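You operate a simulated robot arm through the tools that you are given. There is no shell and no other tool.

Carry out the task below with a simulated robot arm. There is one attempt and no reset: what you move stays moved.

Task
Set up the leak tester with the 0.55 mA block from the console drawer.
Fine: clamp the block in the block dock, trim the check display to the block's value, close the drawer. Set down upright: what you pick out.
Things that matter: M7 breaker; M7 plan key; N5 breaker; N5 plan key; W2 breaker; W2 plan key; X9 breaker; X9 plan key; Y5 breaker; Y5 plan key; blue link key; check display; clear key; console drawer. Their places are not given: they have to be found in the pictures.

The check looks at the end state, three seconds after you hand in, the way a careful person would. Anything else that was tipped, shoved, dropped, spilled or broken makes it a failure.

Robot
A 6-joint arm with a three-finger gripper, fixed in place. Base frame: the origin is on the floor under the middle of its stand, x ahead of it, y to its left, z up. Readings come in m, rad, newtons and seconds.
It reaches about 1.213 m from its shoulder. Its first joint turns from -2.897 to 2.897 rad. Payload 4.89 kg.
The TCP is the grasp point between the finger pads, 0.03 m short of the fingertips. In the tool frame z runs along the fingers and y along their closing line. The gripper opens to 0.164 m; its body begins 0.125 m behind the TCP.
Orientation is that of the tool frame in the base frame, as [roll, pitch, yaw] about the fixed x, y, z axes, in that order (R = Rz(yaw) Ry(pitch) Rx(roll)). With the fingers straight down and closing along the base's y, the tool's x points along the base's -x, its y along +y and its z along -z.

Tools
- The arm moves only by the tool step_arm. Its argument "targets" is a list of rows, each a list of 7 numbers: the turn, a rotation vector about the tool's x, y, z in units of 5 degrees (1.0 is 5 degrees), then the shift along the tool's x, y, z in units of 20 mm (1.0 is 20 mm), then the gripper command, from -1 (fully open) to 1 (shut), values between in proportion. In form: [[wx, wy, wz, dx, dy, dz, claw], ...]. A call has 1 to 20 rows; each row shifts and turns the commanded pose from where the row before left it, along the tool's axes as they then stand. A call with a number of a shift or a turn outside -1 to 1 is refused whole. Each row takes 0.2 s and may step no farther than 0.05 m and 0.15 rad from the row before; otherwise, or with a gripper value out of range, the whole call is refused. Where a pose cannot be reached the arm comes as near as it can. A force on the tool above 40 N (or 10 N above the force at the start of the call, whichever is more), or a blocked arm, ends the call early, and 0.2 s more pass. Each finger travels about 0.108 m/s and halts on what it meets, pressing with about 44 N; the grip force reading is that of the motor and also rises with nothing between the fingers. The clock runs only during rows and for 0.2 s after the last one: add rows that do not move to give the fingers time. It gives the time, the measured TCP pose, the force on the tool (base axes), the opening and the grip force at its end, in the units of the frame above (readings bear some noise), with the torque about the TCP (base axes, N m) and any sound that the robot's microphone picked up, and new pictures: "show" is both (left out), scene, wrist or none.
- Cameras (640 x 400 px; columns grow to the right, rows downward): "scene" is fixed at [0.0497, -0.5004, 1.4603]; the picture's right is [0.78, -0.62, 0.00], its down [-0.24, -0.31, -0.92] and it looks along [0.57, 0.72, -0.39] (base axes); focal length 318 px, centre (320, 200). "wrist" rides on the gripper at [0.076, -0.002, -0.152] in the tool frame; the picture's right is [0.02, 1.00, 0.00], its down [-0.88, 0.02, -0.47] and it looks along [-0.47, 0.01, 0.88] (tool axes); focal length 247 px, centre (320, 200).
- raise_lower(by): moves the trunk up (or, below 0, down) by that many m; the arm rides with it, the base frame stays. It gives what a move gives, with no picture.
- probe_pixels(camera, pixels): for up to 12 pixels [column, row] of the newest picture of that camera ("zoom" is the newest enlarged one), the place [x, y, z] in the base frame of the surface seen there, good to about 0.002 m. No time passes.
- zoom(camera, box): a new picture of the part [left, top, right, bottom] of that camera's present view, enlarged. No time passes.
- close_job(): hands the job in; it is judged then, once.

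Open the gripper and draw the arm clear of the work before you hand the job in, unless the task says otherwise.

The tools are called after "Request:" as name(argument=value, ...) on one line, values as JSON. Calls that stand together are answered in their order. step_arm: Moves the arm, as the interface text tells. Its arguments: {"type":"object","properties":{"targets":{"type":"array"},"show":{"type":"string","enum":["both","scene","wrist","none"]}},"required":["targets"]} The other tools are called the same way: raise_lower (by) moves the trunk up or down; probe_pixels (camera, pixels) gives the place of the surface under pixels of a picture; zoom (camera, box) takes an enlarged picture of a part of a camera's view; close_job () hands the job in.

At the start:

```text
clock: 0.0
position: [0.4964, 0.5321, 1.2846]
orientation: [-3.141, 0.001, 3.141]
wrist_force: [0.1, -0.3, 0.4]
wrist_torque: [0.02, -0.01, -0.01]
grip_width: 0.1639
gripper_force: 0.1
trunk travel left (down, up): [-0.125, 0.265]
```

scene: 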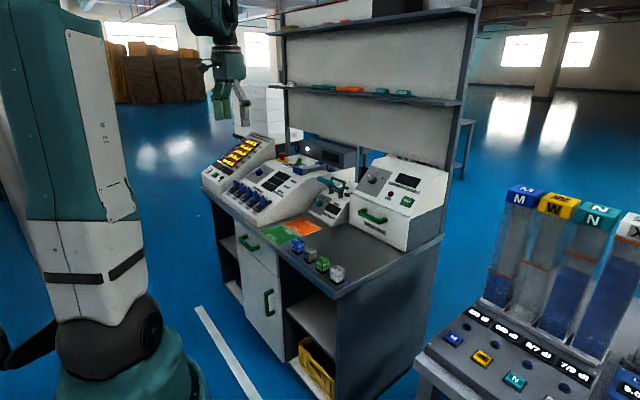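
wrist: 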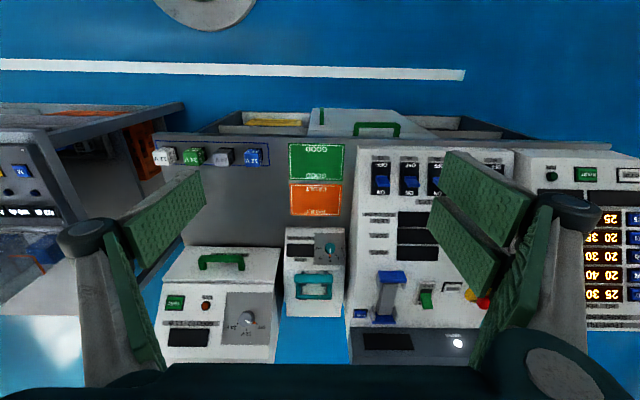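

I start by looking closer at the bench: the console in the scene picture spans about columns 200-450, rows 130-300.

Request:
zoom(camera="scene", box=[190, 120, 350, 220])

Request:
zoom(camera="scene", box=[300, 140, 460, 240])

Request:
zoom(camera="scene", box=[200, 200, 360, 300])

Request:
zoom(camera="wrist", box=[140, 220, 380, 370])

Request:
zoom(camera="wrist", box=[140, 90, 380, 240])

Request:
zoom(camera="wrist", box=[340, 130, 640, 360])

```text
4.00 times, centred on (270, 170) of scene
```

zoom: 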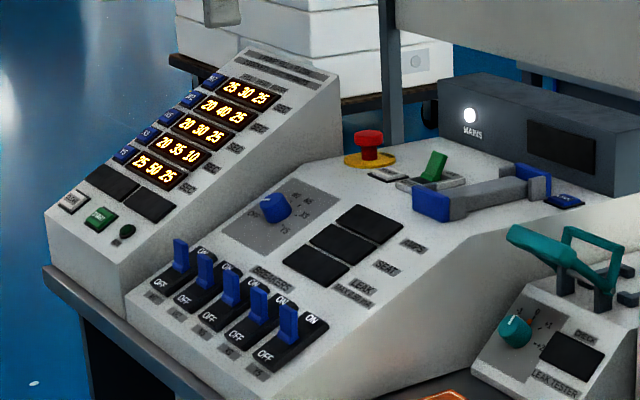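

```text
4.00 times, centred on (380, 190) of scene
```

zoom: 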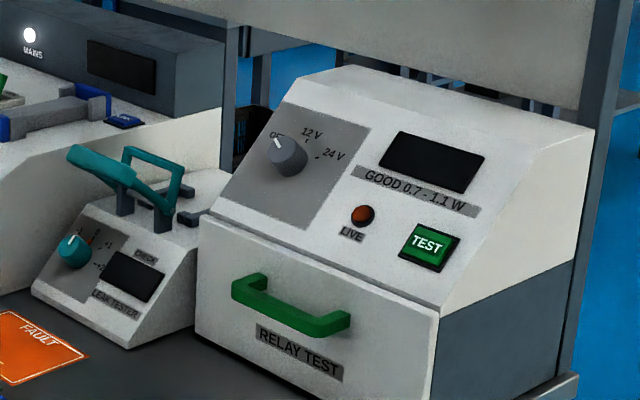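

```text
4.00 times, centred on (280, 250) of scene
```

zoom: 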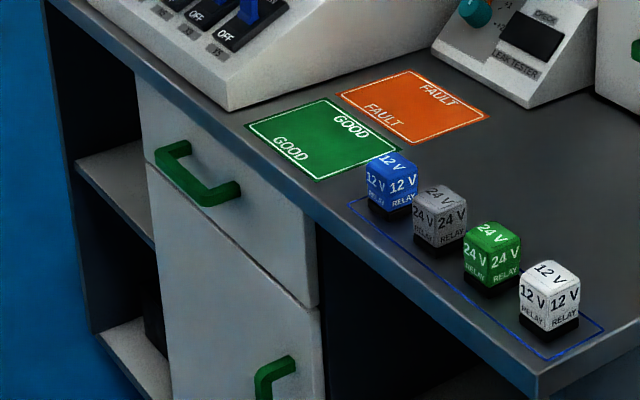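

```text
2.67 times, centred on (260, 295) of wrist
```

zoom: 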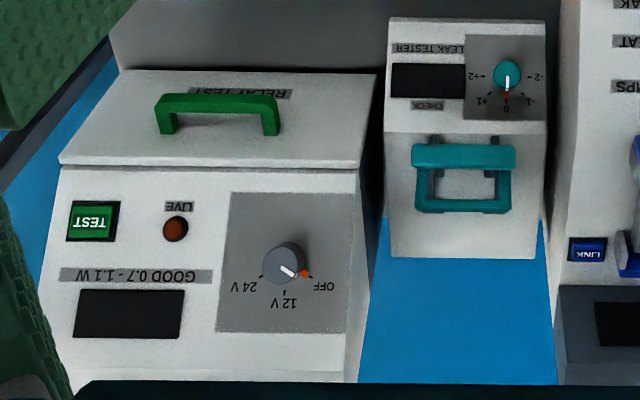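

```text
2.67 times, centred on (260, 165) of wrist
```

zoom: 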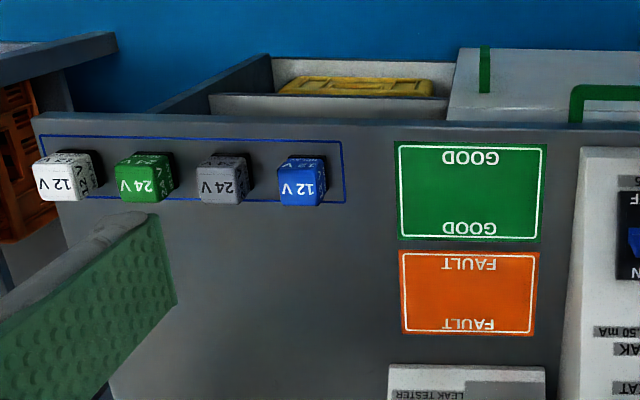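

```text
1.74 times, centred on (490, 245) of wrist
```

zoom: 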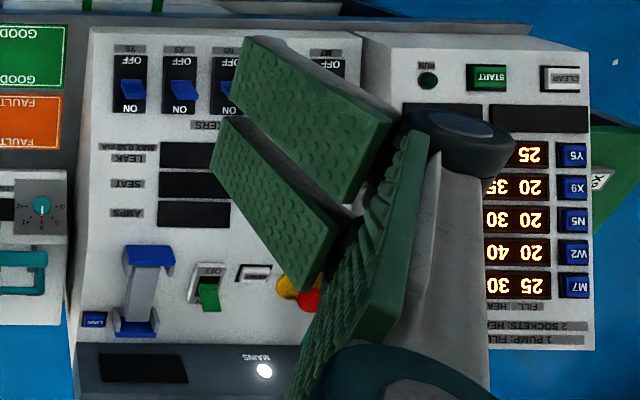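

Now I measure key places: the drawer front and handle, the desk, the leak tester, its knob and clamp lever.

Request:
zoom(camera="scene", box=[300, 160, 364, 240])

Request:
probe_pixels(camera="scene", pixels=[[319, 202], [322, 181], [345, 182], [335, 208], [244, 240], [256, 250], [240, 255], [262, 262], [278, 277], [237, 219], [275, 240], [260, 228]])

Request:
probe_pixels(camera="wrist", pixels=[[331, 247], [314, 276], [330, 280], [300, 250], [320, 310], [360, 128], [395, 128], [378, 125], [340, 115], [440, 118], [320, 160], [372, 118]])

```text
5.00 times, centred on (332, 200) of scene
```

zoom: 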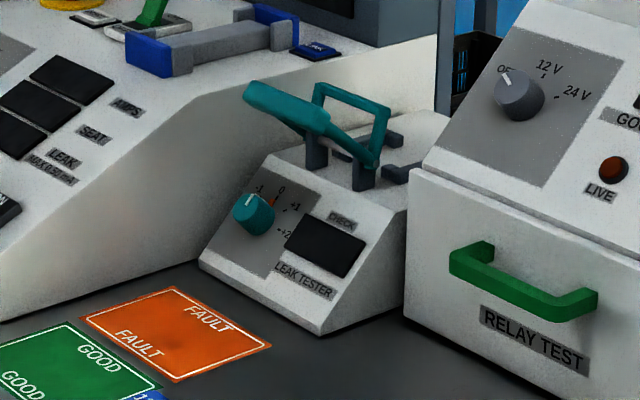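

```text
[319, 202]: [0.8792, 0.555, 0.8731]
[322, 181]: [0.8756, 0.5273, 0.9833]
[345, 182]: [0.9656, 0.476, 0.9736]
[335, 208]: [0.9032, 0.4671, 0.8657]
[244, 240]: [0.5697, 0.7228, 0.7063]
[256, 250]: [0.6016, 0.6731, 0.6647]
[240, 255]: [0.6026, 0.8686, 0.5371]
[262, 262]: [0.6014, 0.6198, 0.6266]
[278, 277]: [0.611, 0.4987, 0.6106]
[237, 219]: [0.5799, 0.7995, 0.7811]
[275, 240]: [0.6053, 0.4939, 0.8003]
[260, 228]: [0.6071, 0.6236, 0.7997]
```

```text
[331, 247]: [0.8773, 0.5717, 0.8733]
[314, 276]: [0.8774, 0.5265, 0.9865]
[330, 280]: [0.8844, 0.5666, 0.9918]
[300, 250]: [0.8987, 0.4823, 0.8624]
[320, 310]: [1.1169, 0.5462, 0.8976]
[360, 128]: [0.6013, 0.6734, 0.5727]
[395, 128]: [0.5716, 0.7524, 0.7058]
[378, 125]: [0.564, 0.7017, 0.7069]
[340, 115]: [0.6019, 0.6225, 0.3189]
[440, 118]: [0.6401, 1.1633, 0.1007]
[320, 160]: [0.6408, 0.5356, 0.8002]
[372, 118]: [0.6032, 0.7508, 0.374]
```

The desk top is z≈0.80 with front edge near x≈0.60; the drawer's green handle protrudes to x≈0.565 at z≈0.706. I zoom on the handle and the tester for finer geometry.

Request:
zoom(camera="scene", box=[228, 220, 292, 260])

Request:
zoom(camera="wrist", box=[275, 220, 355, 320])

```text
10.00 times, centred on (260, 240) of scene
```

zoom: 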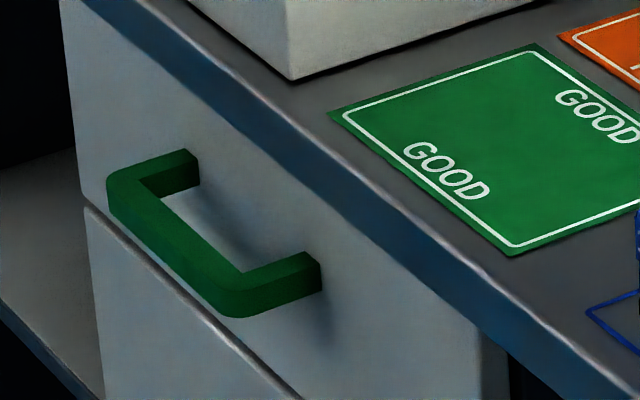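

```text
4.00 times, centred on (315, 270) of wrist
```

zoom: 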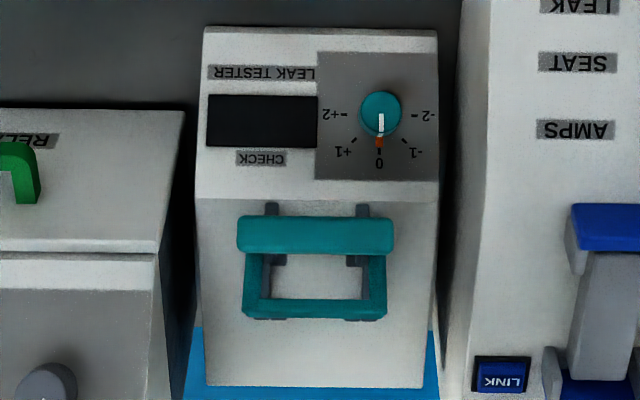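

I probe points on the tester through the wrist zoom: the knob at (380,115), the lever bar (315,235), the frame (315,308), the deck behind (315,350) and so on.

Request:
probe_pixels(camera="zoom", pixels=[[380, 110], [364, 115], [396, 115], [315, 235], [242, 235], [390, 235], [315, 308], [250, 300], [380, 300], [315, 280], [315, 360], [262, 120]])

Request:
probe_pixels(camera="zoom", pixels=[[210, 60], [430, 60], [205, 190], [430, 190], [215, 370], [420, 370], [272, 210], [362, 210], [280, 262], [355, 262], [268, 318], [355, 318]])

Request:
zoom(camera="scene", box=[316, 166, 356, 196])

```text
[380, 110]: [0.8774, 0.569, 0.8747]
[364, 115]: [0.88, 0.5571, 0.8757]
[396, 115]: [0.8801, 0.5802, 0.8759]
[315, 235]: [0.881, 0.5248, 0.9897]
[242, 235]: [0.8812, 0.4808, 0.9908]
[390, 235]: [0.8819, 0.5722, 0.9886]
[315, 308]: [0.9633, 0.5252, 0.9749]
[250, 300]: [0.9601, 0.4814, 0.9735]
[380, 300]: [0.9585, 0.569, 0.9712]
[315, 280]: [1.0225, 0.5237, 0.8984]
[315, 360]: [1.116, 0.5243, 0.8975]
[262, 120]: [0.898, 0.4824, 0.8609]
```

```text
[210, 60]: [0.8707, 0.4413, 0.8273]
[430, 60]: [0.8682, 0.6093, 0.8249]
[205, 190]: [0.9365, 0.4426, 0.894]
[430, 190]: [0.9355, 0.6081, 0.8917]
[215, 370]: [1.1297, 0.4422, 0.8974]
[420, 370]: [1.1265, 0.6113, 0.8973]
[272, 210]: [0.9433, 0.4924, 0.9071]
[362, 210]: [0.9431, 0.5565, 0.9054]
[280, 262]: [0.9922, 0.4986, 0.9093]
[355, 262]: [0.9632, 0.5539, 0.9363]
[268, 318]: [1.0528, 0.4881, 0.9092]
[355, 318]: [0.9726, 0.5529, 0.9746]
```

```text
13.33 times, centred on (336, 181) of scene
```

zoom: 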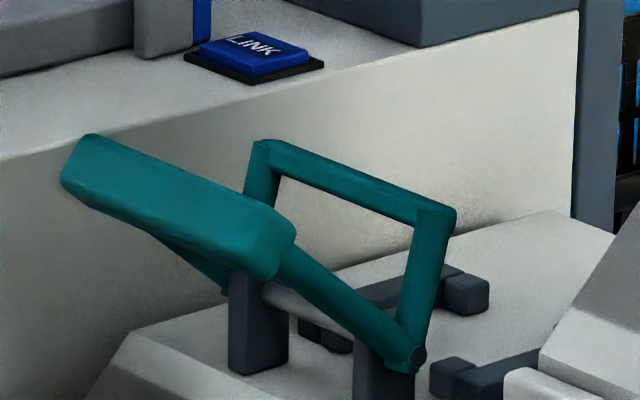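

I zoom on the gripper to see the finger layout, and probe the handle more finely.

Request:
zoom(camera="scene", box=[180, 40, 276, 130])

Request:
zoom(camera="wrist", box=[290, 95, 450, 165])

Request:
probe_pixels(camera="scene", pixels=[[239.5, 239], [246, 236], [240, 242], [245, 246], [252, 250], [258, 247], [250, 245], [235, 222], [237, 241], [277, 254], [268, 259], [250, 265]])

```text
4.44 times, centred on (228, 85) of scene
```

zoom: 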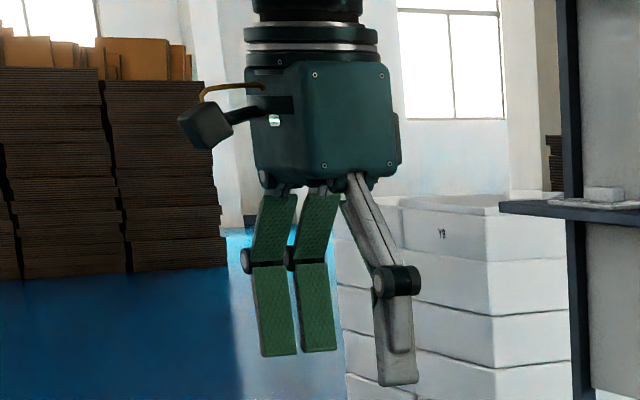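

```text
4.00 times, centred on (370, 130) of wrist
```

zoom: 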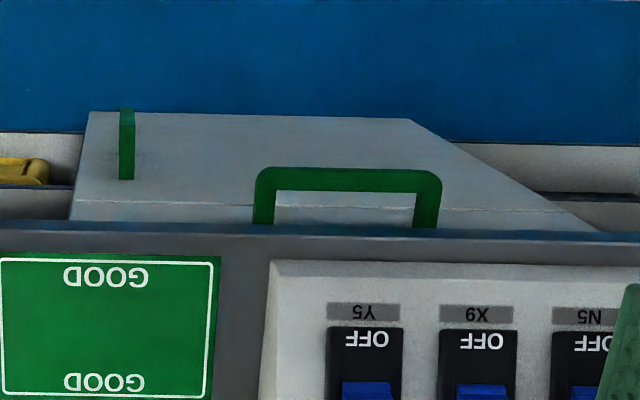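

```text
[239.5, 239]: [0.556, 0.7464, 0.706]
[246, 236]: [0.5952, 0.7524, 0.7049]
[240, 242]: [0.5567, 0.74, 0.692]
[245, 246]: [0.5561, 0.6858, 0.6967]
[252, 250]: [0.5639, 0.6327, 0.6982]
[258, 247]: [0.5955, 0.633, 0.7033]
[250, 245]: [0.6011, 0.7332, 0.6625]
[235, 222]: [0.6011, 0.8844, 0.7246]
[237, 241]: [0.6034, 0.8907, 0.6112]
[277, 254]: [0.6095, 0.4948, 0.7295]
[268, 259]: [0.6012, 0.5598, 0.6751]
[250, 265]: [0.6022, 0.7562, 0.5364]
```

The handle bar is at about x 0.556–0.572, y 0.632–0.758, z 0.69–0.706. I move the arm back and left to be in front of the drawer, then turn the tool so it points at the drawer front with the fingers closing vertically.

Request:
step_arm(targets=[[0, 0, 0, 1, 1, 0, -1], [0, 0, 0, 1, 1, 0, -1], [0, 0, 0, 1, 1, 0, -1], [0, 0, 0, 1, 1, 0, -1], [0, 0, 0, 1, 1, 0, -1], [0, 0, 0, 1, 1, 0, -1], [0, 0, 0, 1, 1, 0, -1], [0, 0, 0, 1, 1, 0, -1], [0, 0, 0, 0, 0, 0, -1]], show="both")

```text
clock: 2.0
position: [0.3385, 0.6951, 1.2846]
orientation: [-3.141, -0.001, 3.141]
wrist_force: [-0.6, 0.8, -0.3]
wrist_torque: [-0.06, 0.01, -0.01]
grip_width: 0.1642
gripper_force: 0.1
trunk travel left (down, up): [-0.125, 0.265]
```

scene: 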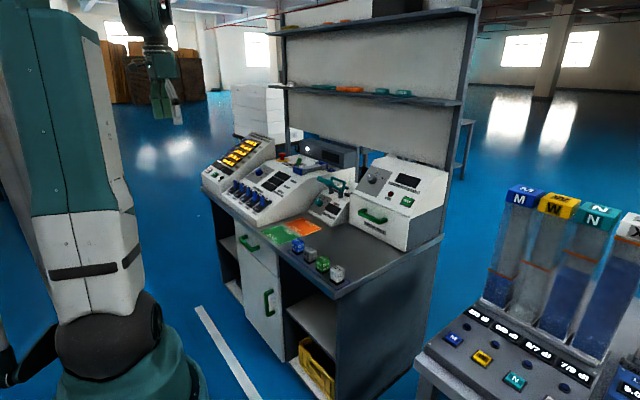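
wrist: 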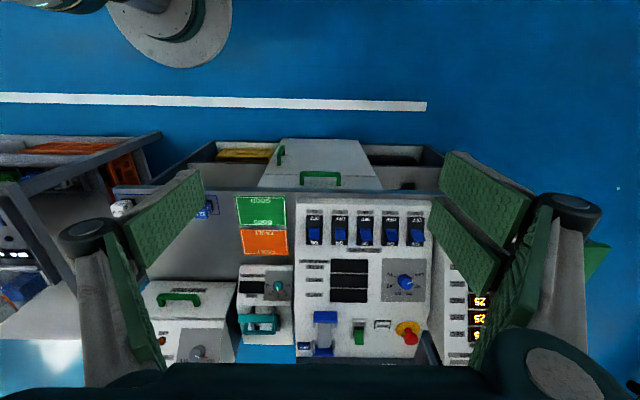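

The arm moved freely. I now yaw the tool 90° about its own axis while lowering in front of the desk (x≈0.34, clear of the desk edge at x≈0.60).

Request:
step_arm(targets=[[0, 0, 1, 0, 0, 1, -1], [0, 0, 1, 0, 0, 1, -1], [0, 0, 1, 0, 0, 1, -1], [0, 0, 1, 0, 0, 1, -1], [0, 0, 1, 0, 0, 1, -1], [0, 0, 1, 0, 0, 1, -1], [0, 0, 1, 0, 0, 1, -1], [0, 0, 1, 0, 0, 1, -1], [0, 0, 1, 0, 0, 1, -1], [0, 0, 1, 0, 0, 1, -1], [0, 0, 1, 0, 0, 1, -1], [0, 0, 1, 0, 0, 1, -1], [0, 0, 1, 0, 0, 1, -1], [0, 0, 1, 0, 0, 1, -1], [0, 0, 1, 0, 0, 1, -1], [0, 0, 1, 0, 0, 1, -1], [0, 0, 1, 0, 0, 0, -1], [0, 0, 1, 0, 0, 0, -1], [0, 0, 0, 0, 0, 0, -1]], show="both")

```text
clock: 6.0
position: [0.3369, 0.6917, 0.9631]
orientation: [-3.14, 0.001, 1.57]
wrist_force: [0.4, 0.1, -0.1]
wrist_torque: [-0.03, -0.01, 0.0]
grip_width: 0.1642
gripper_force: 0.1
trunk travel left (down, up): [-0.125, 0.265]
```

scene: 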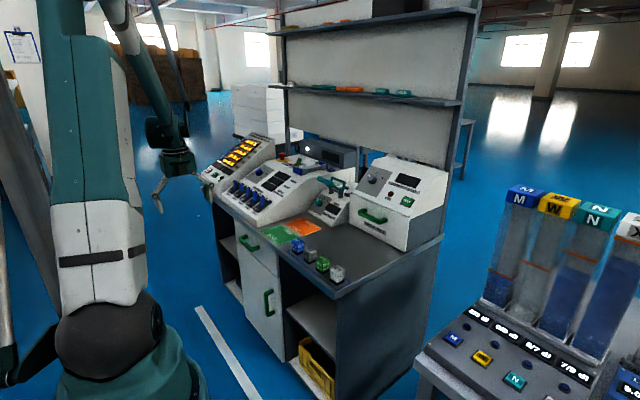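
wrist: 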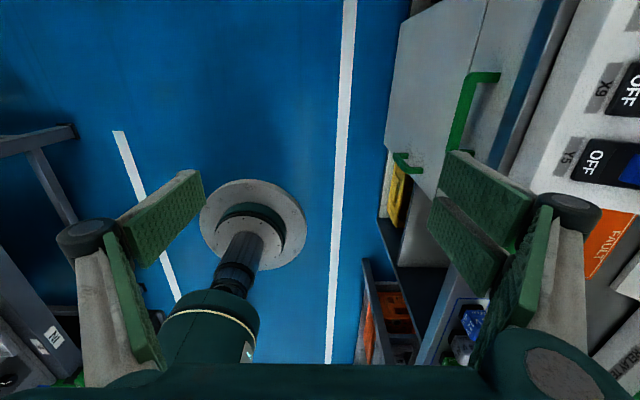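

The tool is yawed (tool x along base +y). Now I pitch it 90° so it points toward the drawer (+x) while dropping to the handle's height of about 0.70.

Request:
step_arm(targets=[[-1, 0, 0, 0, 0, 0.735, -1], [-1, 0, 0, 0, -0.064, 0.732, -1], [-1, 0, 0, 0, -0.128, 0.724, -1], [-1, 0, 0, 0, -0.19, 0.71, -1], [-1, 0, 0, 0, -0.251, 0.691, -1], [-1, 0, 0, 0, -0.311, 0.666, -1], [-1, 0, 0, 0, -0.3675, 0.6365, -1], [-1, 0, 0, 0, -0.422, 0.602, -1], [-1, 0, 0, 0, -0.473, 0.563, -1], [-1, 0, 0, 0, -0.52, 0.52, -1], [-1, 0, 0, 0, -0.563, 0.473, -1], [-1, 0, 0, 0, -0.602, 0.422, -1], [-1, 0, 0, 0, -0.6365, 0.3675, -1], [-1, 0, 0, 0, -0.666, 0.311, -1], [-1, 0, 0, 0, -0.691, 0.251, -1], [-1, 0, 0, 0, -0.71, 0.19, -1], [-1, 0, 0, 0, -0.724, 0.128, -1], [-1, 0, 0, 0, -0.732, 0.064, -1], [0, 0, 0, 0, 0, 0, -1]], show="both")

```text
clock: 10.0
position: [0.4399, 0.7772, 0.7584]
orientation: [1.601, 0.125, 1.61]
wrist_force: [0.6, 0.2, -0.4]
wrist_torque: [-0.03, 0.02, 0.08]
grip_width: 0.1638
gripper_force: 0.2
out of reach, approached as far as the arm can: row 9, 10, 11, 12, 13, 14, 15, 16, 17, 18
trunk travel left (down, up): [-0.125, 0.265]
```

scene: 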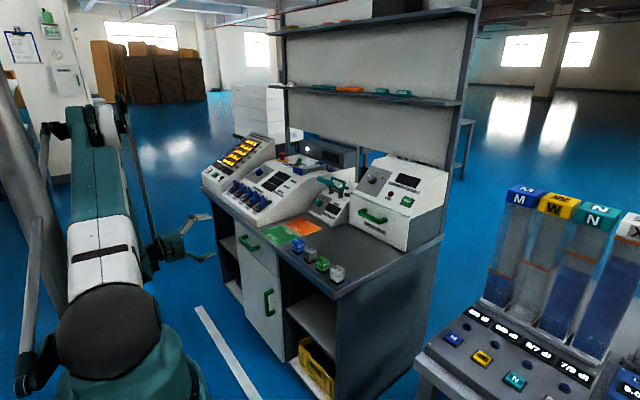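
wrist: 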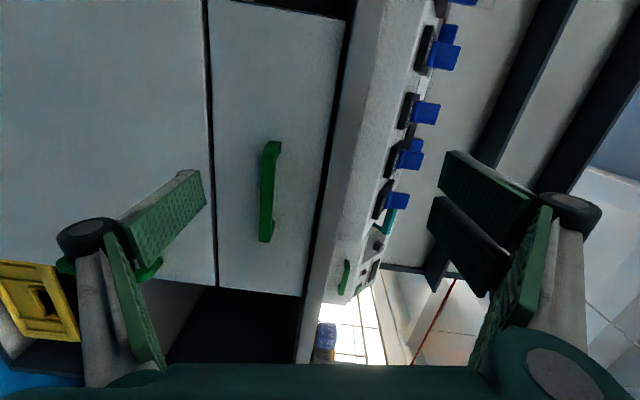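

The arm reports rows 9–18 out of reach: pointing horizontally so near the base is not attainable, and it ended at x≈0.44, y≈0.777. I'll move forward (+tool z) toward the handle, where it should be reachable, and watch the readings.

Request:
step_arm(targets=[[0, 0, 0, 0, 0, 1, -1], [0, 0, 0, 0, 0, 1, -1], [0, 0, 0, 0, 0, 1, -1], [0, 0, 0, 0, 0, 0, -1]], show="scene")

```text
clock: 11.0
position: [0.5021, 0.7798, 0.7593]
orientation: [1.603, 0.122, 1.61]
wrist_force: [-0.3, 0.8, -0.1]
wrist_torque: [0.01, 0.01, -0.03]
grip_width: 0.1638
gripper_force: 0.1
trunk travel left (down, up): [-0.125, 0.265]
```

scene: 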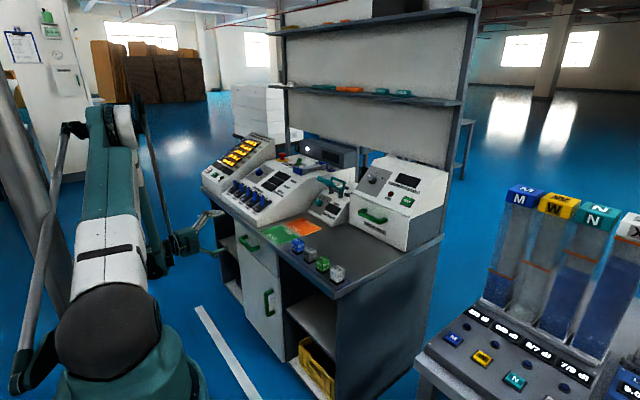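

The forward move worked (x≈0.502), and commands follow from the actual pose. I now straighten the small orientation errors and shift toward y≈0.693, z≈0.70 in front of the handle.

Request:
step_arm(targets=[[-0.1, -0.12, 0.35, -0.8, -0.5, 0, -1], [-0.1, -0.12, 0.35, -0.8, -0.5, 0, -1], [-0.1, -0.12, 0.35, -0.8, -0.5, 0, -1], [-0.07, -0.1, 0.35, -0.8, -0.5, 0, -1], [0, 0, 0, -0.8, -0.5, 0, -1], [0, 0, 0, 0, 0, 0, -1]], show="both")

```text
clock: 12.4
position: [0.5202, 0.7559, 0.7398]
orientation: [1.6, 0.125, 1.57]
wrist_force: [-0.3, 0.5, -0.4]
wrist_torque: [-0.02, 0.03, 0.01]
grip_width: 0.1642
gripper_force: 0.1
out of reach, approached as far as the arm can: row 1, 2, 3, 4, 5
trunk travel left (down, up): [-0.125, 0.265]
```

scene: 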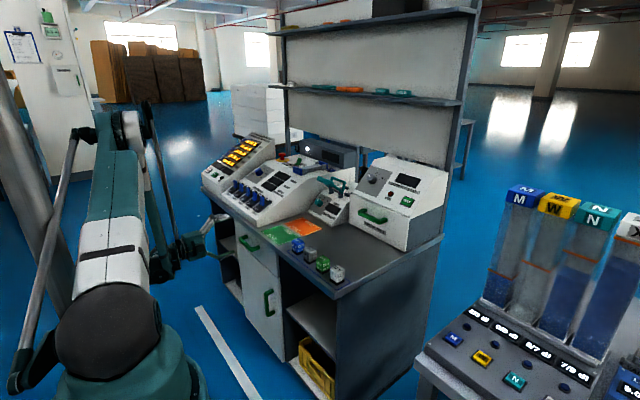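
wrist: 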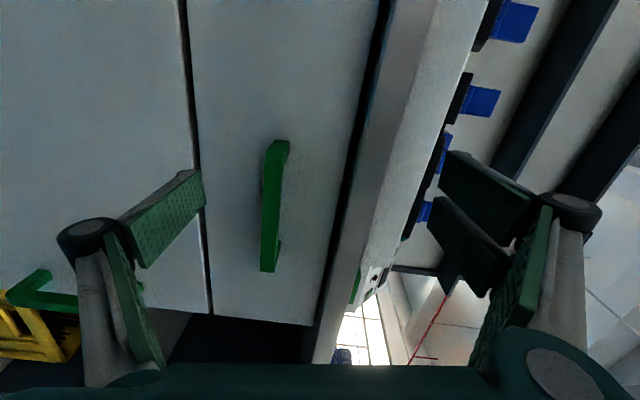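

Rotation about tool z seems stuck (pitch stays 0.125), which suggests the last joint is at its limit. I back off 60 mm and spin the tool the other way (−180° in total), giving the equally good mirrored orientation.

Request:
step_arm(targets=[[0, 0, 0, 0, 0, -1, -1], [0, 0, 0, 0, 0, -1, -1], [0, 0, 0, 0, 0, -0.5, -1], [0, 0, -1, 0, 0, 0, -1], [0, 0, -1, 0, 0, 0, -1], [0, 0, -1, 0, 0, 0, -1], [0, 0, -1, 0, 0, 0, -1], [0, 0, -1, 0, 0, 0, -1], [0, 0, -1, 0, 0, 0, -1], [0, 0, -1, 0, 0, 0, -1], [0, 0, -1, 0, 0, 0, -1], [0, 0, -1, 0, 0, 0, -1], [0, 0, -1, 0, 0, 0, -1], [0, 0, -1, 0, 0, 0, -1], [0, 0, -1, 0, 0, 0, -1], [0, 0, -1, 0, 0, 0, -1], [0, 0, -1, 0, 0, 0, -1], [0, 0, -1, 0, 0, 0, -1], [0, 0, -1, 0, 0, 0, -1], [0, 0, -1, 0, 0, 0, -1]], show="scene")

```text
clock: 16.6
position: [0.4714, 0.7684, 0.7438]
orientation: [-2.771, 1.548, -2.776]
wrist_force: [0.7, 0.5, -0.3]
wrist_torque: [0.0, 0.0, 0.0]
grip_width: 0.1641
gripper_force: 0.1
out of reach, approached as far as the arm can: row 1, 2
trunk travel left (down, up): [-0.125, 0.265]
```

scene: 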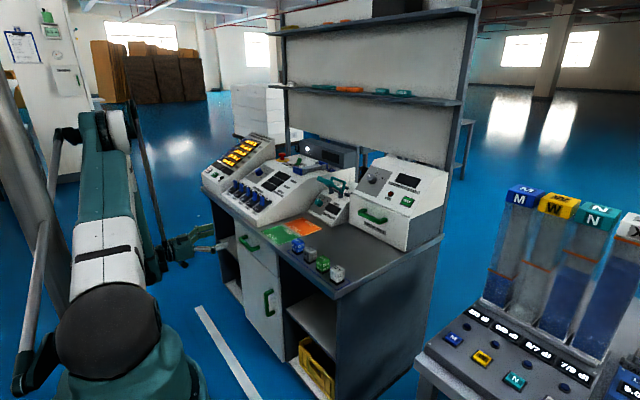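

Rotation now runs freely. I finish the roll (about 88° more) and then look.

Request:
step_arm(targets=[[0, 0, -1, 0, 0, 0, -1], [0, 0, -1, 0, 0, 0, -1], [0, 0, -1, 0, 0, 0, -1], [0, 0, -1, 0, 0, 0, -1], [0, 0, -1, 0, 0, 0, -1], [0, 0, -1, 0, 0, 0, -1], [0, 0, -1, 0, 0, 0, -1], [0, 0, -1, 0, 0, 0, -1], [0, 0, -1, 0, 0, 0, -1], [0, 0, -1, 0, 0, 0, -1], [0, 0, -1, 0, 0, 0, -1], [0, 0, -1, 0, 0, 0, -1], [0, 0, -1, 0, 0, 0, -1], [0, 0, -1, 0, 0, 0, -1], [0, 0, -1, 0, 0, 0, -1], [0, 0, -1, 0, 0, 0, -1], [0, 0, -1, 0, 0, 0, -1], [0, 0, -0.6, 0, 0, 0, -1], [0, 0, 0, 0, 0, 0, -1]], show="both")

```text
clock: 20.6
position: [0.4724, 0.7661, 0.7452]
orientation: [-1.594, 0.024, -1.576]
wrist_force: [-0.1, 0.5, 0.2]
wrist_torque: [-0.06, 0.0, -0.02]
grip_width: 0.164
gripper_force: 0.1
trunk travel left (down, up): [-0.125, 0.265]
```

scene: 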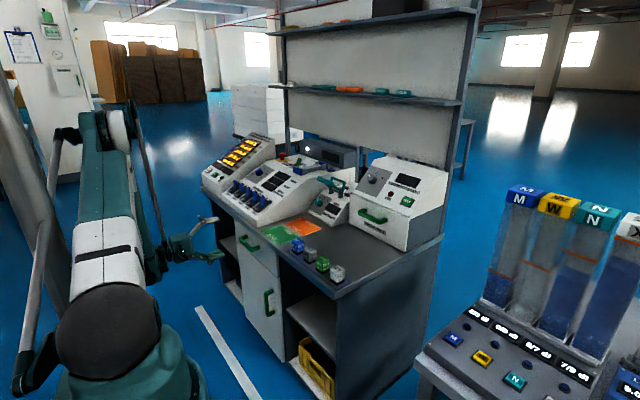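
wrist: 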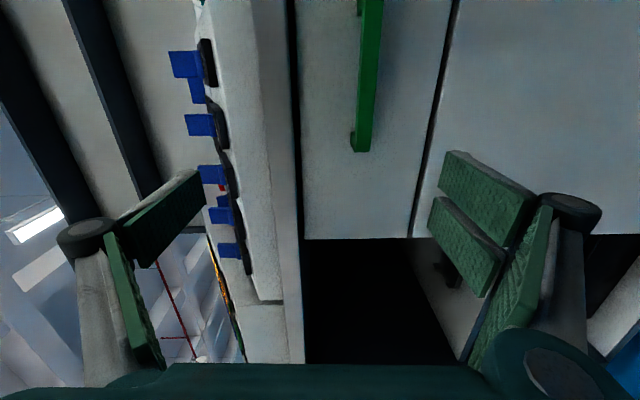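

The mirrored orientation is in place ([-1.594, 0.024, -1.576]). I shift to the handle's height and y-centre and half-close the fingers to 0.08 m.

Request:
step_arm(targets=[[0.06, 0, 0.07, 0.91, 0.59, 0, -0.6], [0.06, 0, 0.07, 0.91, 0.59, 0, -0.3], [0.06, 0, 0.07, 0.91, 0.59, 0, 0], [0.06, 0, 0.07, 0.91, 0.59, 0, 0], [0, 0, 0, 0, 0, 0, 0], [0, 0, 0, 0, 0, 0, 0]], show="both")

```text
clock: 22.0
position: [0.4873, 0.7729, 0.7229]
orientation: [-1.571, 0.054, -1.579]
wrist_force: [-0.5, -0.4, -0.4]
wrist_torque: [-0.01, 0.01, 0.02]
grip_width: 0.0821
gripper_force: 0.1
out of reach, approached as far as the arm can: row 1, 2, 3, 4
trunk travel left (down, up): [-0.125, 0.265]
```

scene: 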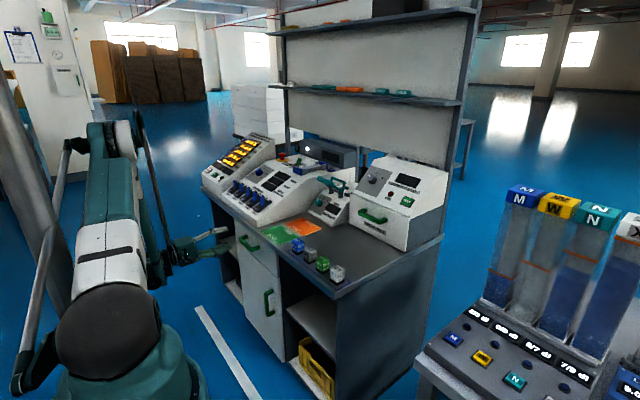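
wrist: 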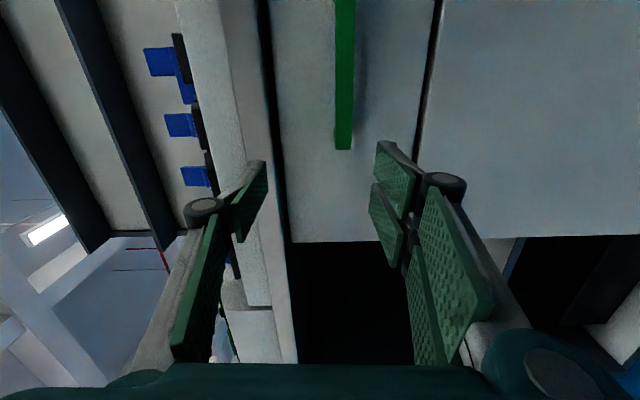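

The blocked direction is toward the base: in the scene picture the elbow at about (110,125) is sharply folded, so this is an inner-reach limit. I probe the arm's own links to see where the shoulder sits and decide which way to move the trunk.

Request:
probe_pixels(camera="scene", pixels=[[110, 325], [105, 235], [105, 135], [135, 125], [80, 160], [30, 350], [165, 270], [155, 215], [185, 248], [205, 250], [130, 380], [25, 180]])

```text
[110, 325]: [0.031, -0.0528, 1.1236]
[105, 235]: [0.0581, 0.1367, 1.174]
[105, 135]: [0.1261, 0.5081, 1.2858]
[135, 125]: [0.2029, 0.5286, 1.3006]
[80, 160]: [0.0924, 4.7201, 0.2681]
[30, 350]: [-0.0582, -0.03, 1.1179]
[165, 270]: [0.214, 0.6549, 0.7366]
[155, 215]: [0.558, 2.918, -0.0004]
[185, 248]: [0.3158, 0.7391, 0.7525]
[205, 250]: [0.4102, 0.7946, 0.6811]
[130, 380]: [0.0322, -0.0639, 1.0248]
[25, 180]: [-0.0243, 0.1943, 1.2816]
```

Shoulder is near (0, 0, 1.12), elbow near (0.15, 0.53, 1.29), wrist near (0.21, 0.66, 0.74). I zoom on the arm to understand what it looks like and what limits it.

Request:
zoom(camera="scene", box=[0, 90, 260, 400])

Request:
zoom(camera="scene", box=[130, 190, 270, 290])

```text
1.29 times, centred on (130, 245) of scene
```

zoom: 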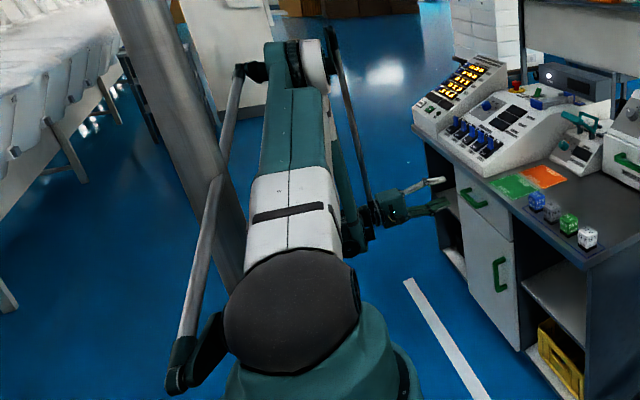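

```text
4.00 times, centred on (200, 240) of scene
```

zoom: 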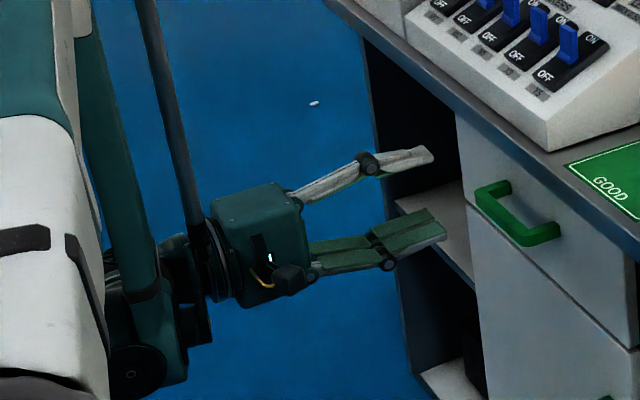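

The elbow bend looks like the limiting factor, so I raise the trunk 0.2 m (the tool at x≈0.49 stays clear of the desk edge at x≈0.60), which will let the elbow open for the same tool pose.

Request:
raise_lower(by=0.2)

```text
clock: 24.2
position: [0.4874, 0.7732, 0.9226]
orientation: [-1.573, 0.051, -1.578]
wrist_force: [-0.4, -0.2, 0.9]
wrist_torque: [-0.03, -0.02, 0.01]
grip_width: 0.0821
gripper_force: 0.1
trunk travel left (down, up): [-0.325, 0.065]
```

Now I lower along tool +y (base down) and shift toward the handle's y centre with a slight roll correction, at x≈0.487.

Request:
step_arm(targets=[[0, 0, -0.05, 0.33, 0.936, 0, 0], [0, 0, -0.05, 0.33, 0.936, 0, 0], [0, 0, -0.05, 0.33, 0.936, 0, 0], [0, 0, -0.05, 0.33, 0.936, 0, 0], [0, 0, -0.05, 0.33, 0.936, 0, 0], [0, 0, -0.05, 0.33, 0.936, 0, 0], [0, 0, -0.05, 0.33, 0.936, 0, 0], [0, 0, -0.05, 0.33, 0.936, 0, 0], [0, 0, -0.05, 0.33, 0.936, 0, 0], [0, 0, -0.05, 0.33, 0.936, 0, 0], [0, 0, -0.05, 0.33, 0.936, 0, 0], [0, 0, -0.05, 0.33, 0.936, 0, 0], [0, 0, 0, 0, 0, 0, 0]], show="both")

```text
clock: 27.0
position: [0.5052, 0.7928, 0.809]
orientation: [-1.575, 0.001, -1.578]
wrist_force: [0.5, 0.0, 0.6]
wrist_torque: [0.03, 0.03, 0.01]
grip_width: 0.0819
gripper_force: 0.1
out of reach, approached as far as the arm can: row 1, 2, 3, 4, 5, 6, 7, 8, 9, 10, 11, 12
trunk travel left (down, up): [-0.325, 0.065]
```

scene: 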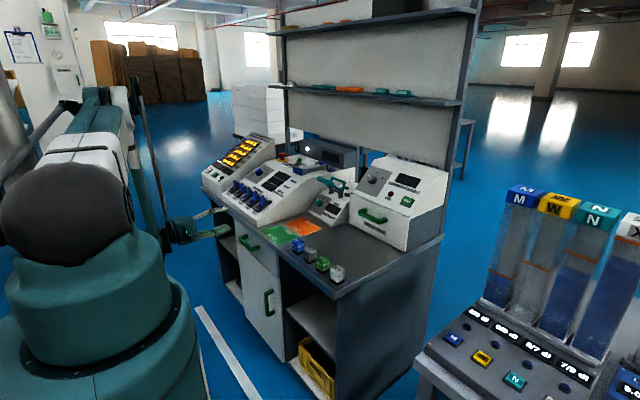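
wrist: 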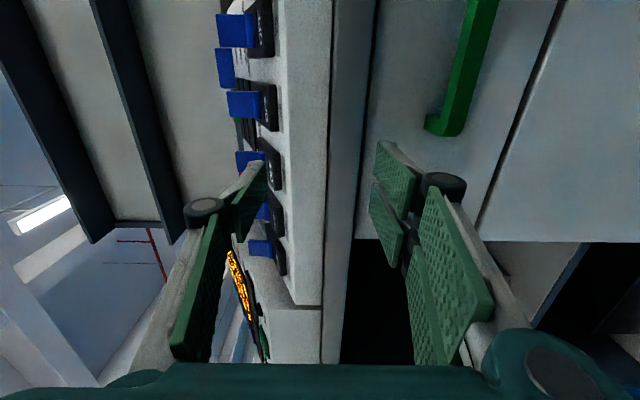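

Raising made it worse (boundary now at y≈0.793, z≈0.81), so the trunk should go down instead. The tips at x≈0.535 clear the handle (0.556), so lowering straight is safe; I lower 0.3 m.

Request:
raise_lower(by=-0.3)

```text
clock: 30.0
position: [0.5051, 0.7913, 0.5088]
orientation: [-1.576, -0.001, -1.576]
wrist_force: [0.4, 0.1, 0.4]
wrist_torque: [0.0, -0.03, -0.04]
grip_width: 0.082
gripper_force: 0.0
trunk travel left (down, up): [-0.025, 0.365]
```

Now I bring the tool up to z≈0.70 and try shifting toward y≈0.693 in the same orientation.

Request:
step_arm(targets=[[0, 0, 0, 0, -1, -0.3, 0], [0, 0, 0, 0, -1, -0.3, 0], [0, 0, 0, 0, -1, -0.3, 0], [0, 0, 0, 0, -1, 0, 0], [0, 0, 0, 0, -1, 0, 0], [0, 0, 0, 0, -1, 0, 0], [0, 0, 0, 0, -1, 0, 0], [0, 0, 0, 0, -1, 0, 0], [0, 0, 0, 0, -1, 0, 0], [0, 0, 0, 0.8, -0.4, 0, 0], [0, 0, 0, 0.8, 0, 0, 0], [0, 0, 0, 0.8, 0, 0, 0], [0, 0, 0, 0.8, 0, 0, 0], [0, 0, 0, 0.8, 0, 0, 0], [0, 0, 0, 0.8, 0, 0, 0], [0, 0, 0, 0, 0, 0, 0]], show="both")

```text
clock: 33.4
position: [0.495, 0.73, 0.7168]
orientation: [-1.58, 0.001, -1.581]
wrist_force: [-0.6, 0.2, -0.3]
wrist_torque: [0.05, -0.02, -0.01]
grip_width: 0.0822
gripper_force: 0.1
out of reach, approached as far as the arm can: row 13, 14, 15
trunk travel left (down, up): [-0.025, 0.365]
```

scene: 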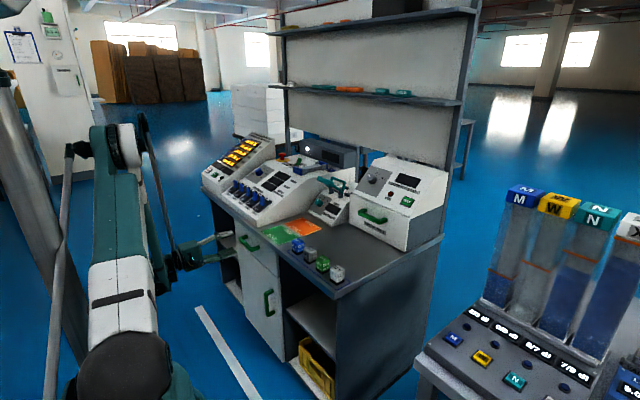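
wrist: 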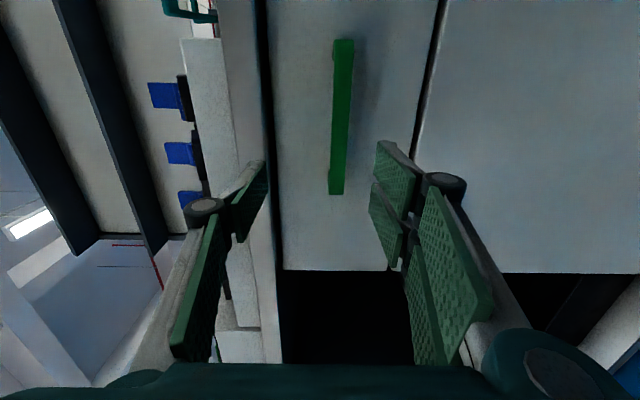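

Lower trunk helps: now at (0.495, 0.730, 0.717). The tool-down pose was reachable near the base, so I'll tilt the tool 30° downward (which lifts the wrist), narrow the fingers to ~0.04 m, and go to a pre-grasp point 60 mm short of the handle bar.

Request:
step_arm(targets=[[-1, 0, 0, 0.1, -0.2, 0, 0.2], [-1, 0, 0, 0.1, -0.2, 0, 0.4], [-1, 0, 0, 0.3, -0.2, 0, 0.53], [-1, 0, 0, 0.3, -0.2, 0, 0.53], [-1, 0, 0, 0.4, -0.2, 0, 0.53], [-1, 0, 0, 0.5, -0.2, 0, 0.53], [0, 0, 0, 0, 0, 0, 0.53], [0, 0, 0, 0, 0, 0, 0.53]], show="both")

```text
clock: 35.2
position: [0.5007, 0.6953, 0.7393]
orientation: [-2.099, 0.0, -1.579]
wrist_force: [0.3, -0.5, -0.1]
wrist_torque: [-0.02, 0.0, -0.04]
grip_width: 0.0386
gripper_force: 0.0
trunk travel left (down, up): [-0.025, 0.365]
```

scene: 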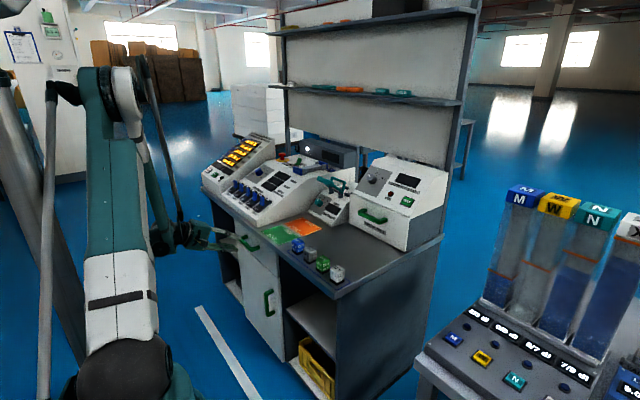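
wrist: 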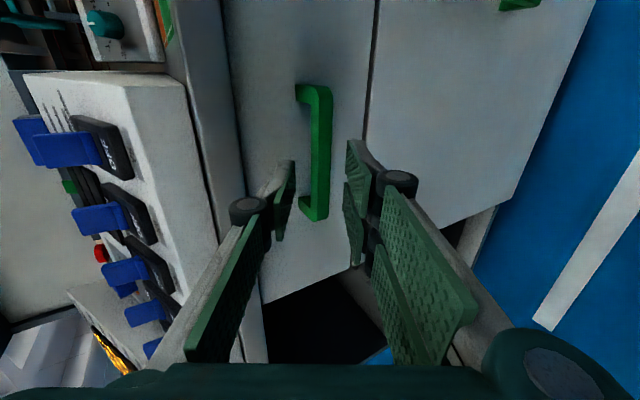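

At the pre-grasp pose with a 30° tilt everything is reachable. Before gripping I test how far back this tilt can go at handle height, by backing up 0.2 m toward the base.

Request:
step_arm(targets=[[0, 0, 0, 0, 0.642, -0.783, 0.53], [0, 0, 0, 0, 0.642, -0.783, 0.53], [0, 0, 0, 0, 0.642, -0.783, 0.53], [0, 0, 0, 0, 0.642, -0.783, 0.53], [0, 0, 0, 0, 0.642, -0.783, 0.53], [0, 0, 0, 0, 0.642, -0.783, 0.53], [0, 0, 0, 0, 0.642, -0.783, 0.53], [0, 0, 0, 0, 0.642, -0.783, 0.53], [0, 0, 0, 0, 0.642, -0.783, 0.53], [0, 0, 0, 0, 0.642, -0.783, 0.53], [0, 0, 0, 0, 0, 0, 0.53]], show="none")

```text
clock: 37.6
position: [0.2986, 0.6966, 0.7066]
orientation: [-2.101, -0.001, -1.577]
wrist_force: [0.1, 0.1, 0.7]
wrist_torque: [0.05, 0.03, 0.01]
grip_width: 0.0384
gripper_force: 0.0
trunk travel left (down, up): [-0.025, 0.365]
```

The tilt pose reaches back to x≈0.30, so a ~0.25 m pull is possible. I return to the pre-grasp pose and probe the bar again from the wrist view.

Request:
step_arm(targets=[[0, 0, 0, 0, -0.6345, 0.775, 0.53], [0, 0, 0, 0, -0.6345, 0.775, 0.53], [0, 0, 0, 0, -0.6345, 0.775, 0.53], [0, 0, 0, 0, -0.6345, 0.775, 0.53], [0, 0, 0, 0, -0.6345, 0.775, 0.53], [0, 0, 0, 0, -0.6345, 0.775, 0.53], [0, 0, 0, 0, -0.6345, 0.775, 0.53], [0, 0, 0, 0, -0.6345, 0.775, 0.53], [0, 0, 0, 0, -0.6345, 0.775, 0.53], [0, 0, 0, 0, -0.6345, 0.775, 0.53], [0, 0, 0, 0, 0, 0, 0.53]], show="both")

```text
clock: 40.0
position: [0.4997, 0.6945, 0.7395]
orientation: [-2.1, 0.001, -1.58]
wrist_force: [-0.7, -0.2, 0.6]
wrist_torque: [0.02, -0.04, -0.02]
grip_width: 0.0385
gripper_force: 0.1
trunk travel left (down, up): [-0.025, 0.365]
```

scene: 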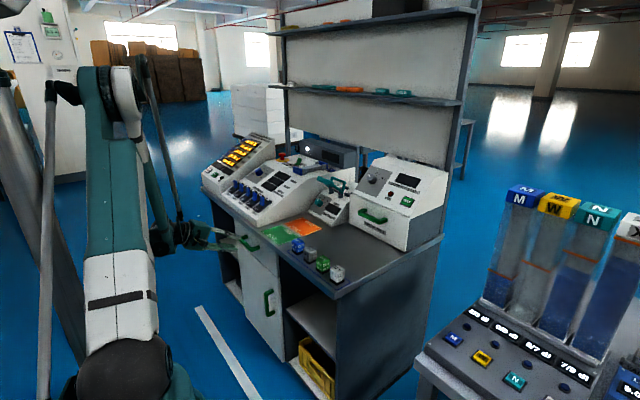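
wrist: 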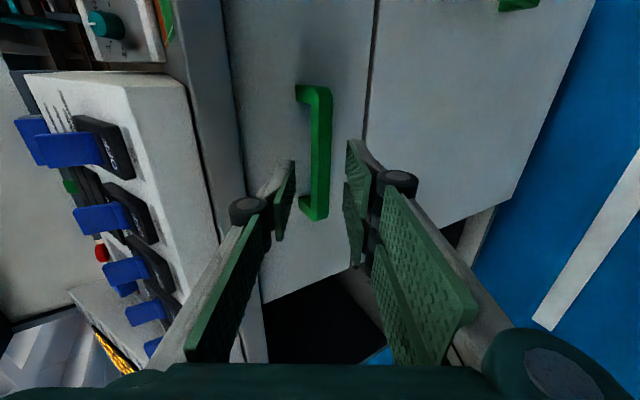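

The handle bar is at wrist (305–330, 85–220). I probe its faces, the drawer face next to it, and the finger tips.

Request:
zoom(camera="wrist", box=[220, 70, 420, 270])

Request:
probe_pixels(camera="wrist", pixels=[[322, 110], [322, 150], [322, 190], [311, 120], [311, 180], [330, 150], [300, 92], [303, 212], [280, 110], [350, 110], [290, 195], [352, 180]])

```text
2.00 times, centred on (320, 170) of wrist
```

zoom: 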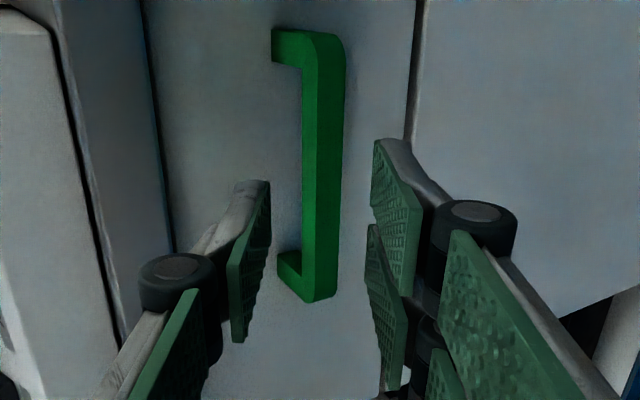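

```text
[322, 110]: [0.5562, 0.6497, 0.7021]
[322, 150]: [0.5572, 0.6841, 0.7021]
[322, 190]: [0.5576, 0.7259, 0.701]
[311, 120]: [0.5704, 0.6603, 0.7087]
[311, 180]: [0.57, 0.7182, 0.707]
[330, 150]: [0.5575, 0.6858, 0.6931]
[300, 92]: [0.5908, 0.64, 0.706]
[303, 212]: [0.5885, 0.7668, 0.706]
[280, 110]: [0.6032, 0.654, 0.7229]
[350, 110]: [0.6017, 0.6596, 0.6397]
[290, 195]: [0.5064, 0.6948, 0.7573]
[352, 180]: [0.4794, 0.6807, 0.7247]
```

The bar's centre is at about (0.565, 0.70, 0.699). I advance 59 mm along the tool axis so the bar lies between the finger tips, without closing yet.

Request:
step_arm(targets=[[0, 0, 0, 0, 0.02, 0.6, 0.53], [0, 0, 0, 0, 0.02, 0.6, 0.53], [0, 0, 0, 0, 0.02, 0.6, 0.53], [0, 0, 0, 0, 0.02, 0.6, 0.53], [0, 0, 0, 0, 0.02, 0.55, 0.53], [0, 0, 0, 0, 0, 0, 0.53]], show="both")

```text
clock: 41.4
position: [0.5466, 0.6944, 0.7055]
orientation: [-2.099, 0.0, -1.578]
wrist_force: [0.7, -0.3, -0.7]
wrist_torque: [-0.03, 0.0, 0.01]
grip_width: 0.0384
gripper_force: 0.1
trunk travel left (down, up): [-0.025, 0.365]
```

scene: 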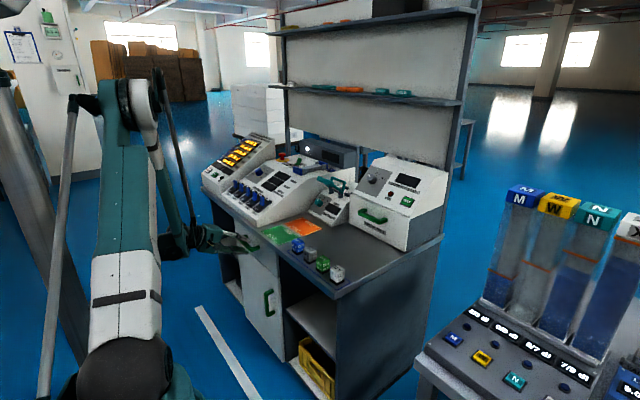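
wrist: 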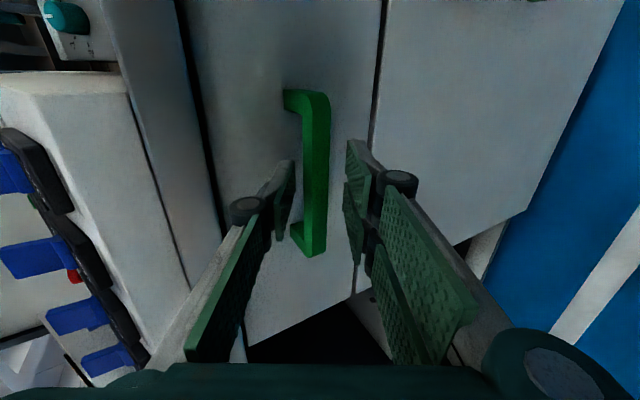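

No contact force yet and the bar lies between the fingers (bar column 300–328 between finger tips at 290 and 350). I close the gripper.

Request:
step_arm(targets=[[0, 0, 0, 0, 0, 0.1, 0.7], [0, 0, 0, 0, 0, 0, 1], [0, 0, 0, 0, 0, 0, 1], [0, 0, 0, 0, 0, 0, 1]], show="wrist")

```text
clock: 42.2
position: [0.5494, 0.6953, 0.7077]
orientation: [-2.093, -0.002, -1.578]
wrist_force: [4.6, -0.7, 22.1]
wrist_torque: [-1.07, -0.43, 0.12]
grip_width: 0.013
gripper_force: 45.0
trunk travel left (down, up): [-0.025, 0.365]
stopped in row 4: the force on the tool passed its limit at 42 N (the readings are from after the stop); the commanded pose is now the measured one
```

wrist: 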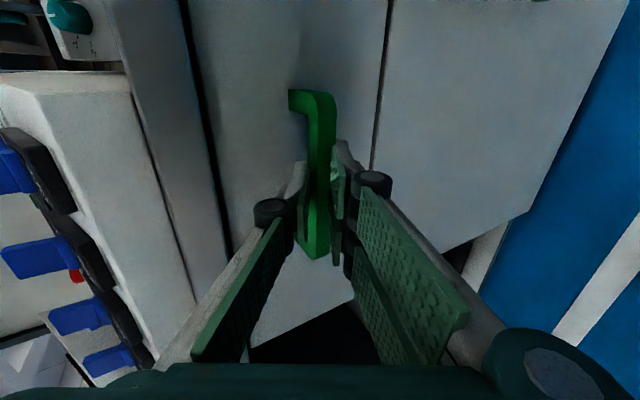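

The handle is gripped (opening 0.013, grip 45 N). I pull straight back along −x in small steps.

Request:
step_arm(targets=[[0, 0, 0, 0, 0.2, -0.345, 1], [0, 0, 0, 0, 0.2, -0.345, 1], [0, 0, 0, 0, 0.2, -0.345, 1], [0, 0, 0, 0, 0.2, -0.345, 1], [0, 0, 0, 0, 0.2, -0.345, 1], [0, 0, 0, 0, 0, 0, 1]], show="both")

```text
clock: 43.2
position: [0.5228, 0.6947, 0.7079]
orientation: [-2.092, -0.001, -1.578]
wrist_force: [1.7, -1.8, 25.5]
wrist_torque: [-0.74, -0.38, 0.6]
grip_width: 0.0132
gripper_force: 44.6
trunk travel left (down, up): [-0.025, 0.365]
stopped in row 4: the force on the tool passed its limit at 42 N (the readings are from after the stop); the commanded pose is now the measured one
```

scene: 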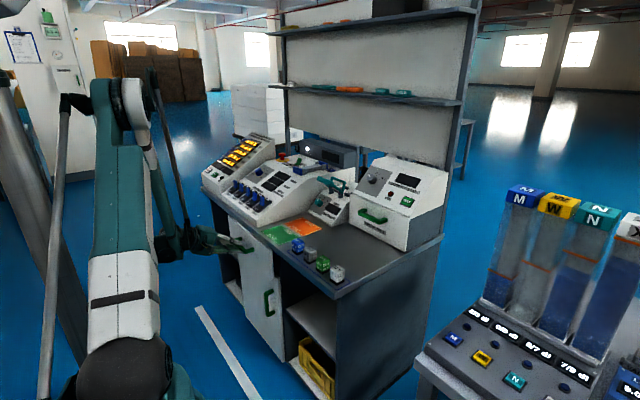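
wrist: 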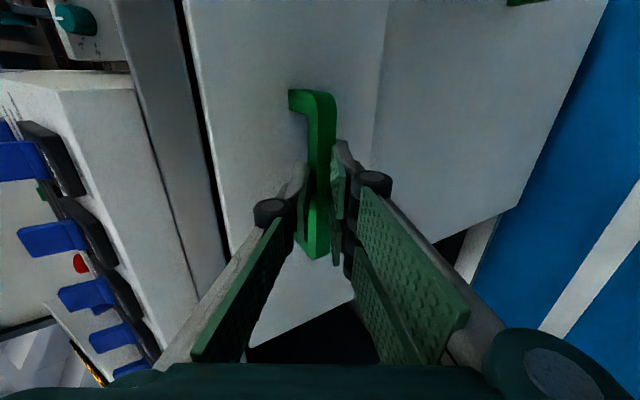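

The drawer came out ~27 mm with the tool. There's an upward reaction of ~25 N, so I lift the tool a few mm and continue pulling.

Request:
step_arm(targets=[[0, 0, 0, 0, -0.13, -0.08, 1], [0, 0, 0, 0, 0.2, -0.345, 1], [0, 0, 0, 0, 0.2, -0.345, 1], [0, 0, 0, 0, 0.2, -0.345, 1], [0, 0, 0, 0, 0.2, -0.345, 1], [0, 0, 0, 0, 0.2, -0.345, 1], [0, 0, 0, 0, 0, 0, 1]], show="none")

```text
clock: 44.8
position: [0.4816, 0.6951, 0.7085]
orientation: [-2.097, -0.001, -1.579]
wrist_force: [-0.2, -22.2, -9.0]
wrist_torque: [-1.2, 0.12, 0.08]
grip_width: 0.0133
gripper_force: 44.8
trunk travel left (down, up): [-0.025, 0.365]
```

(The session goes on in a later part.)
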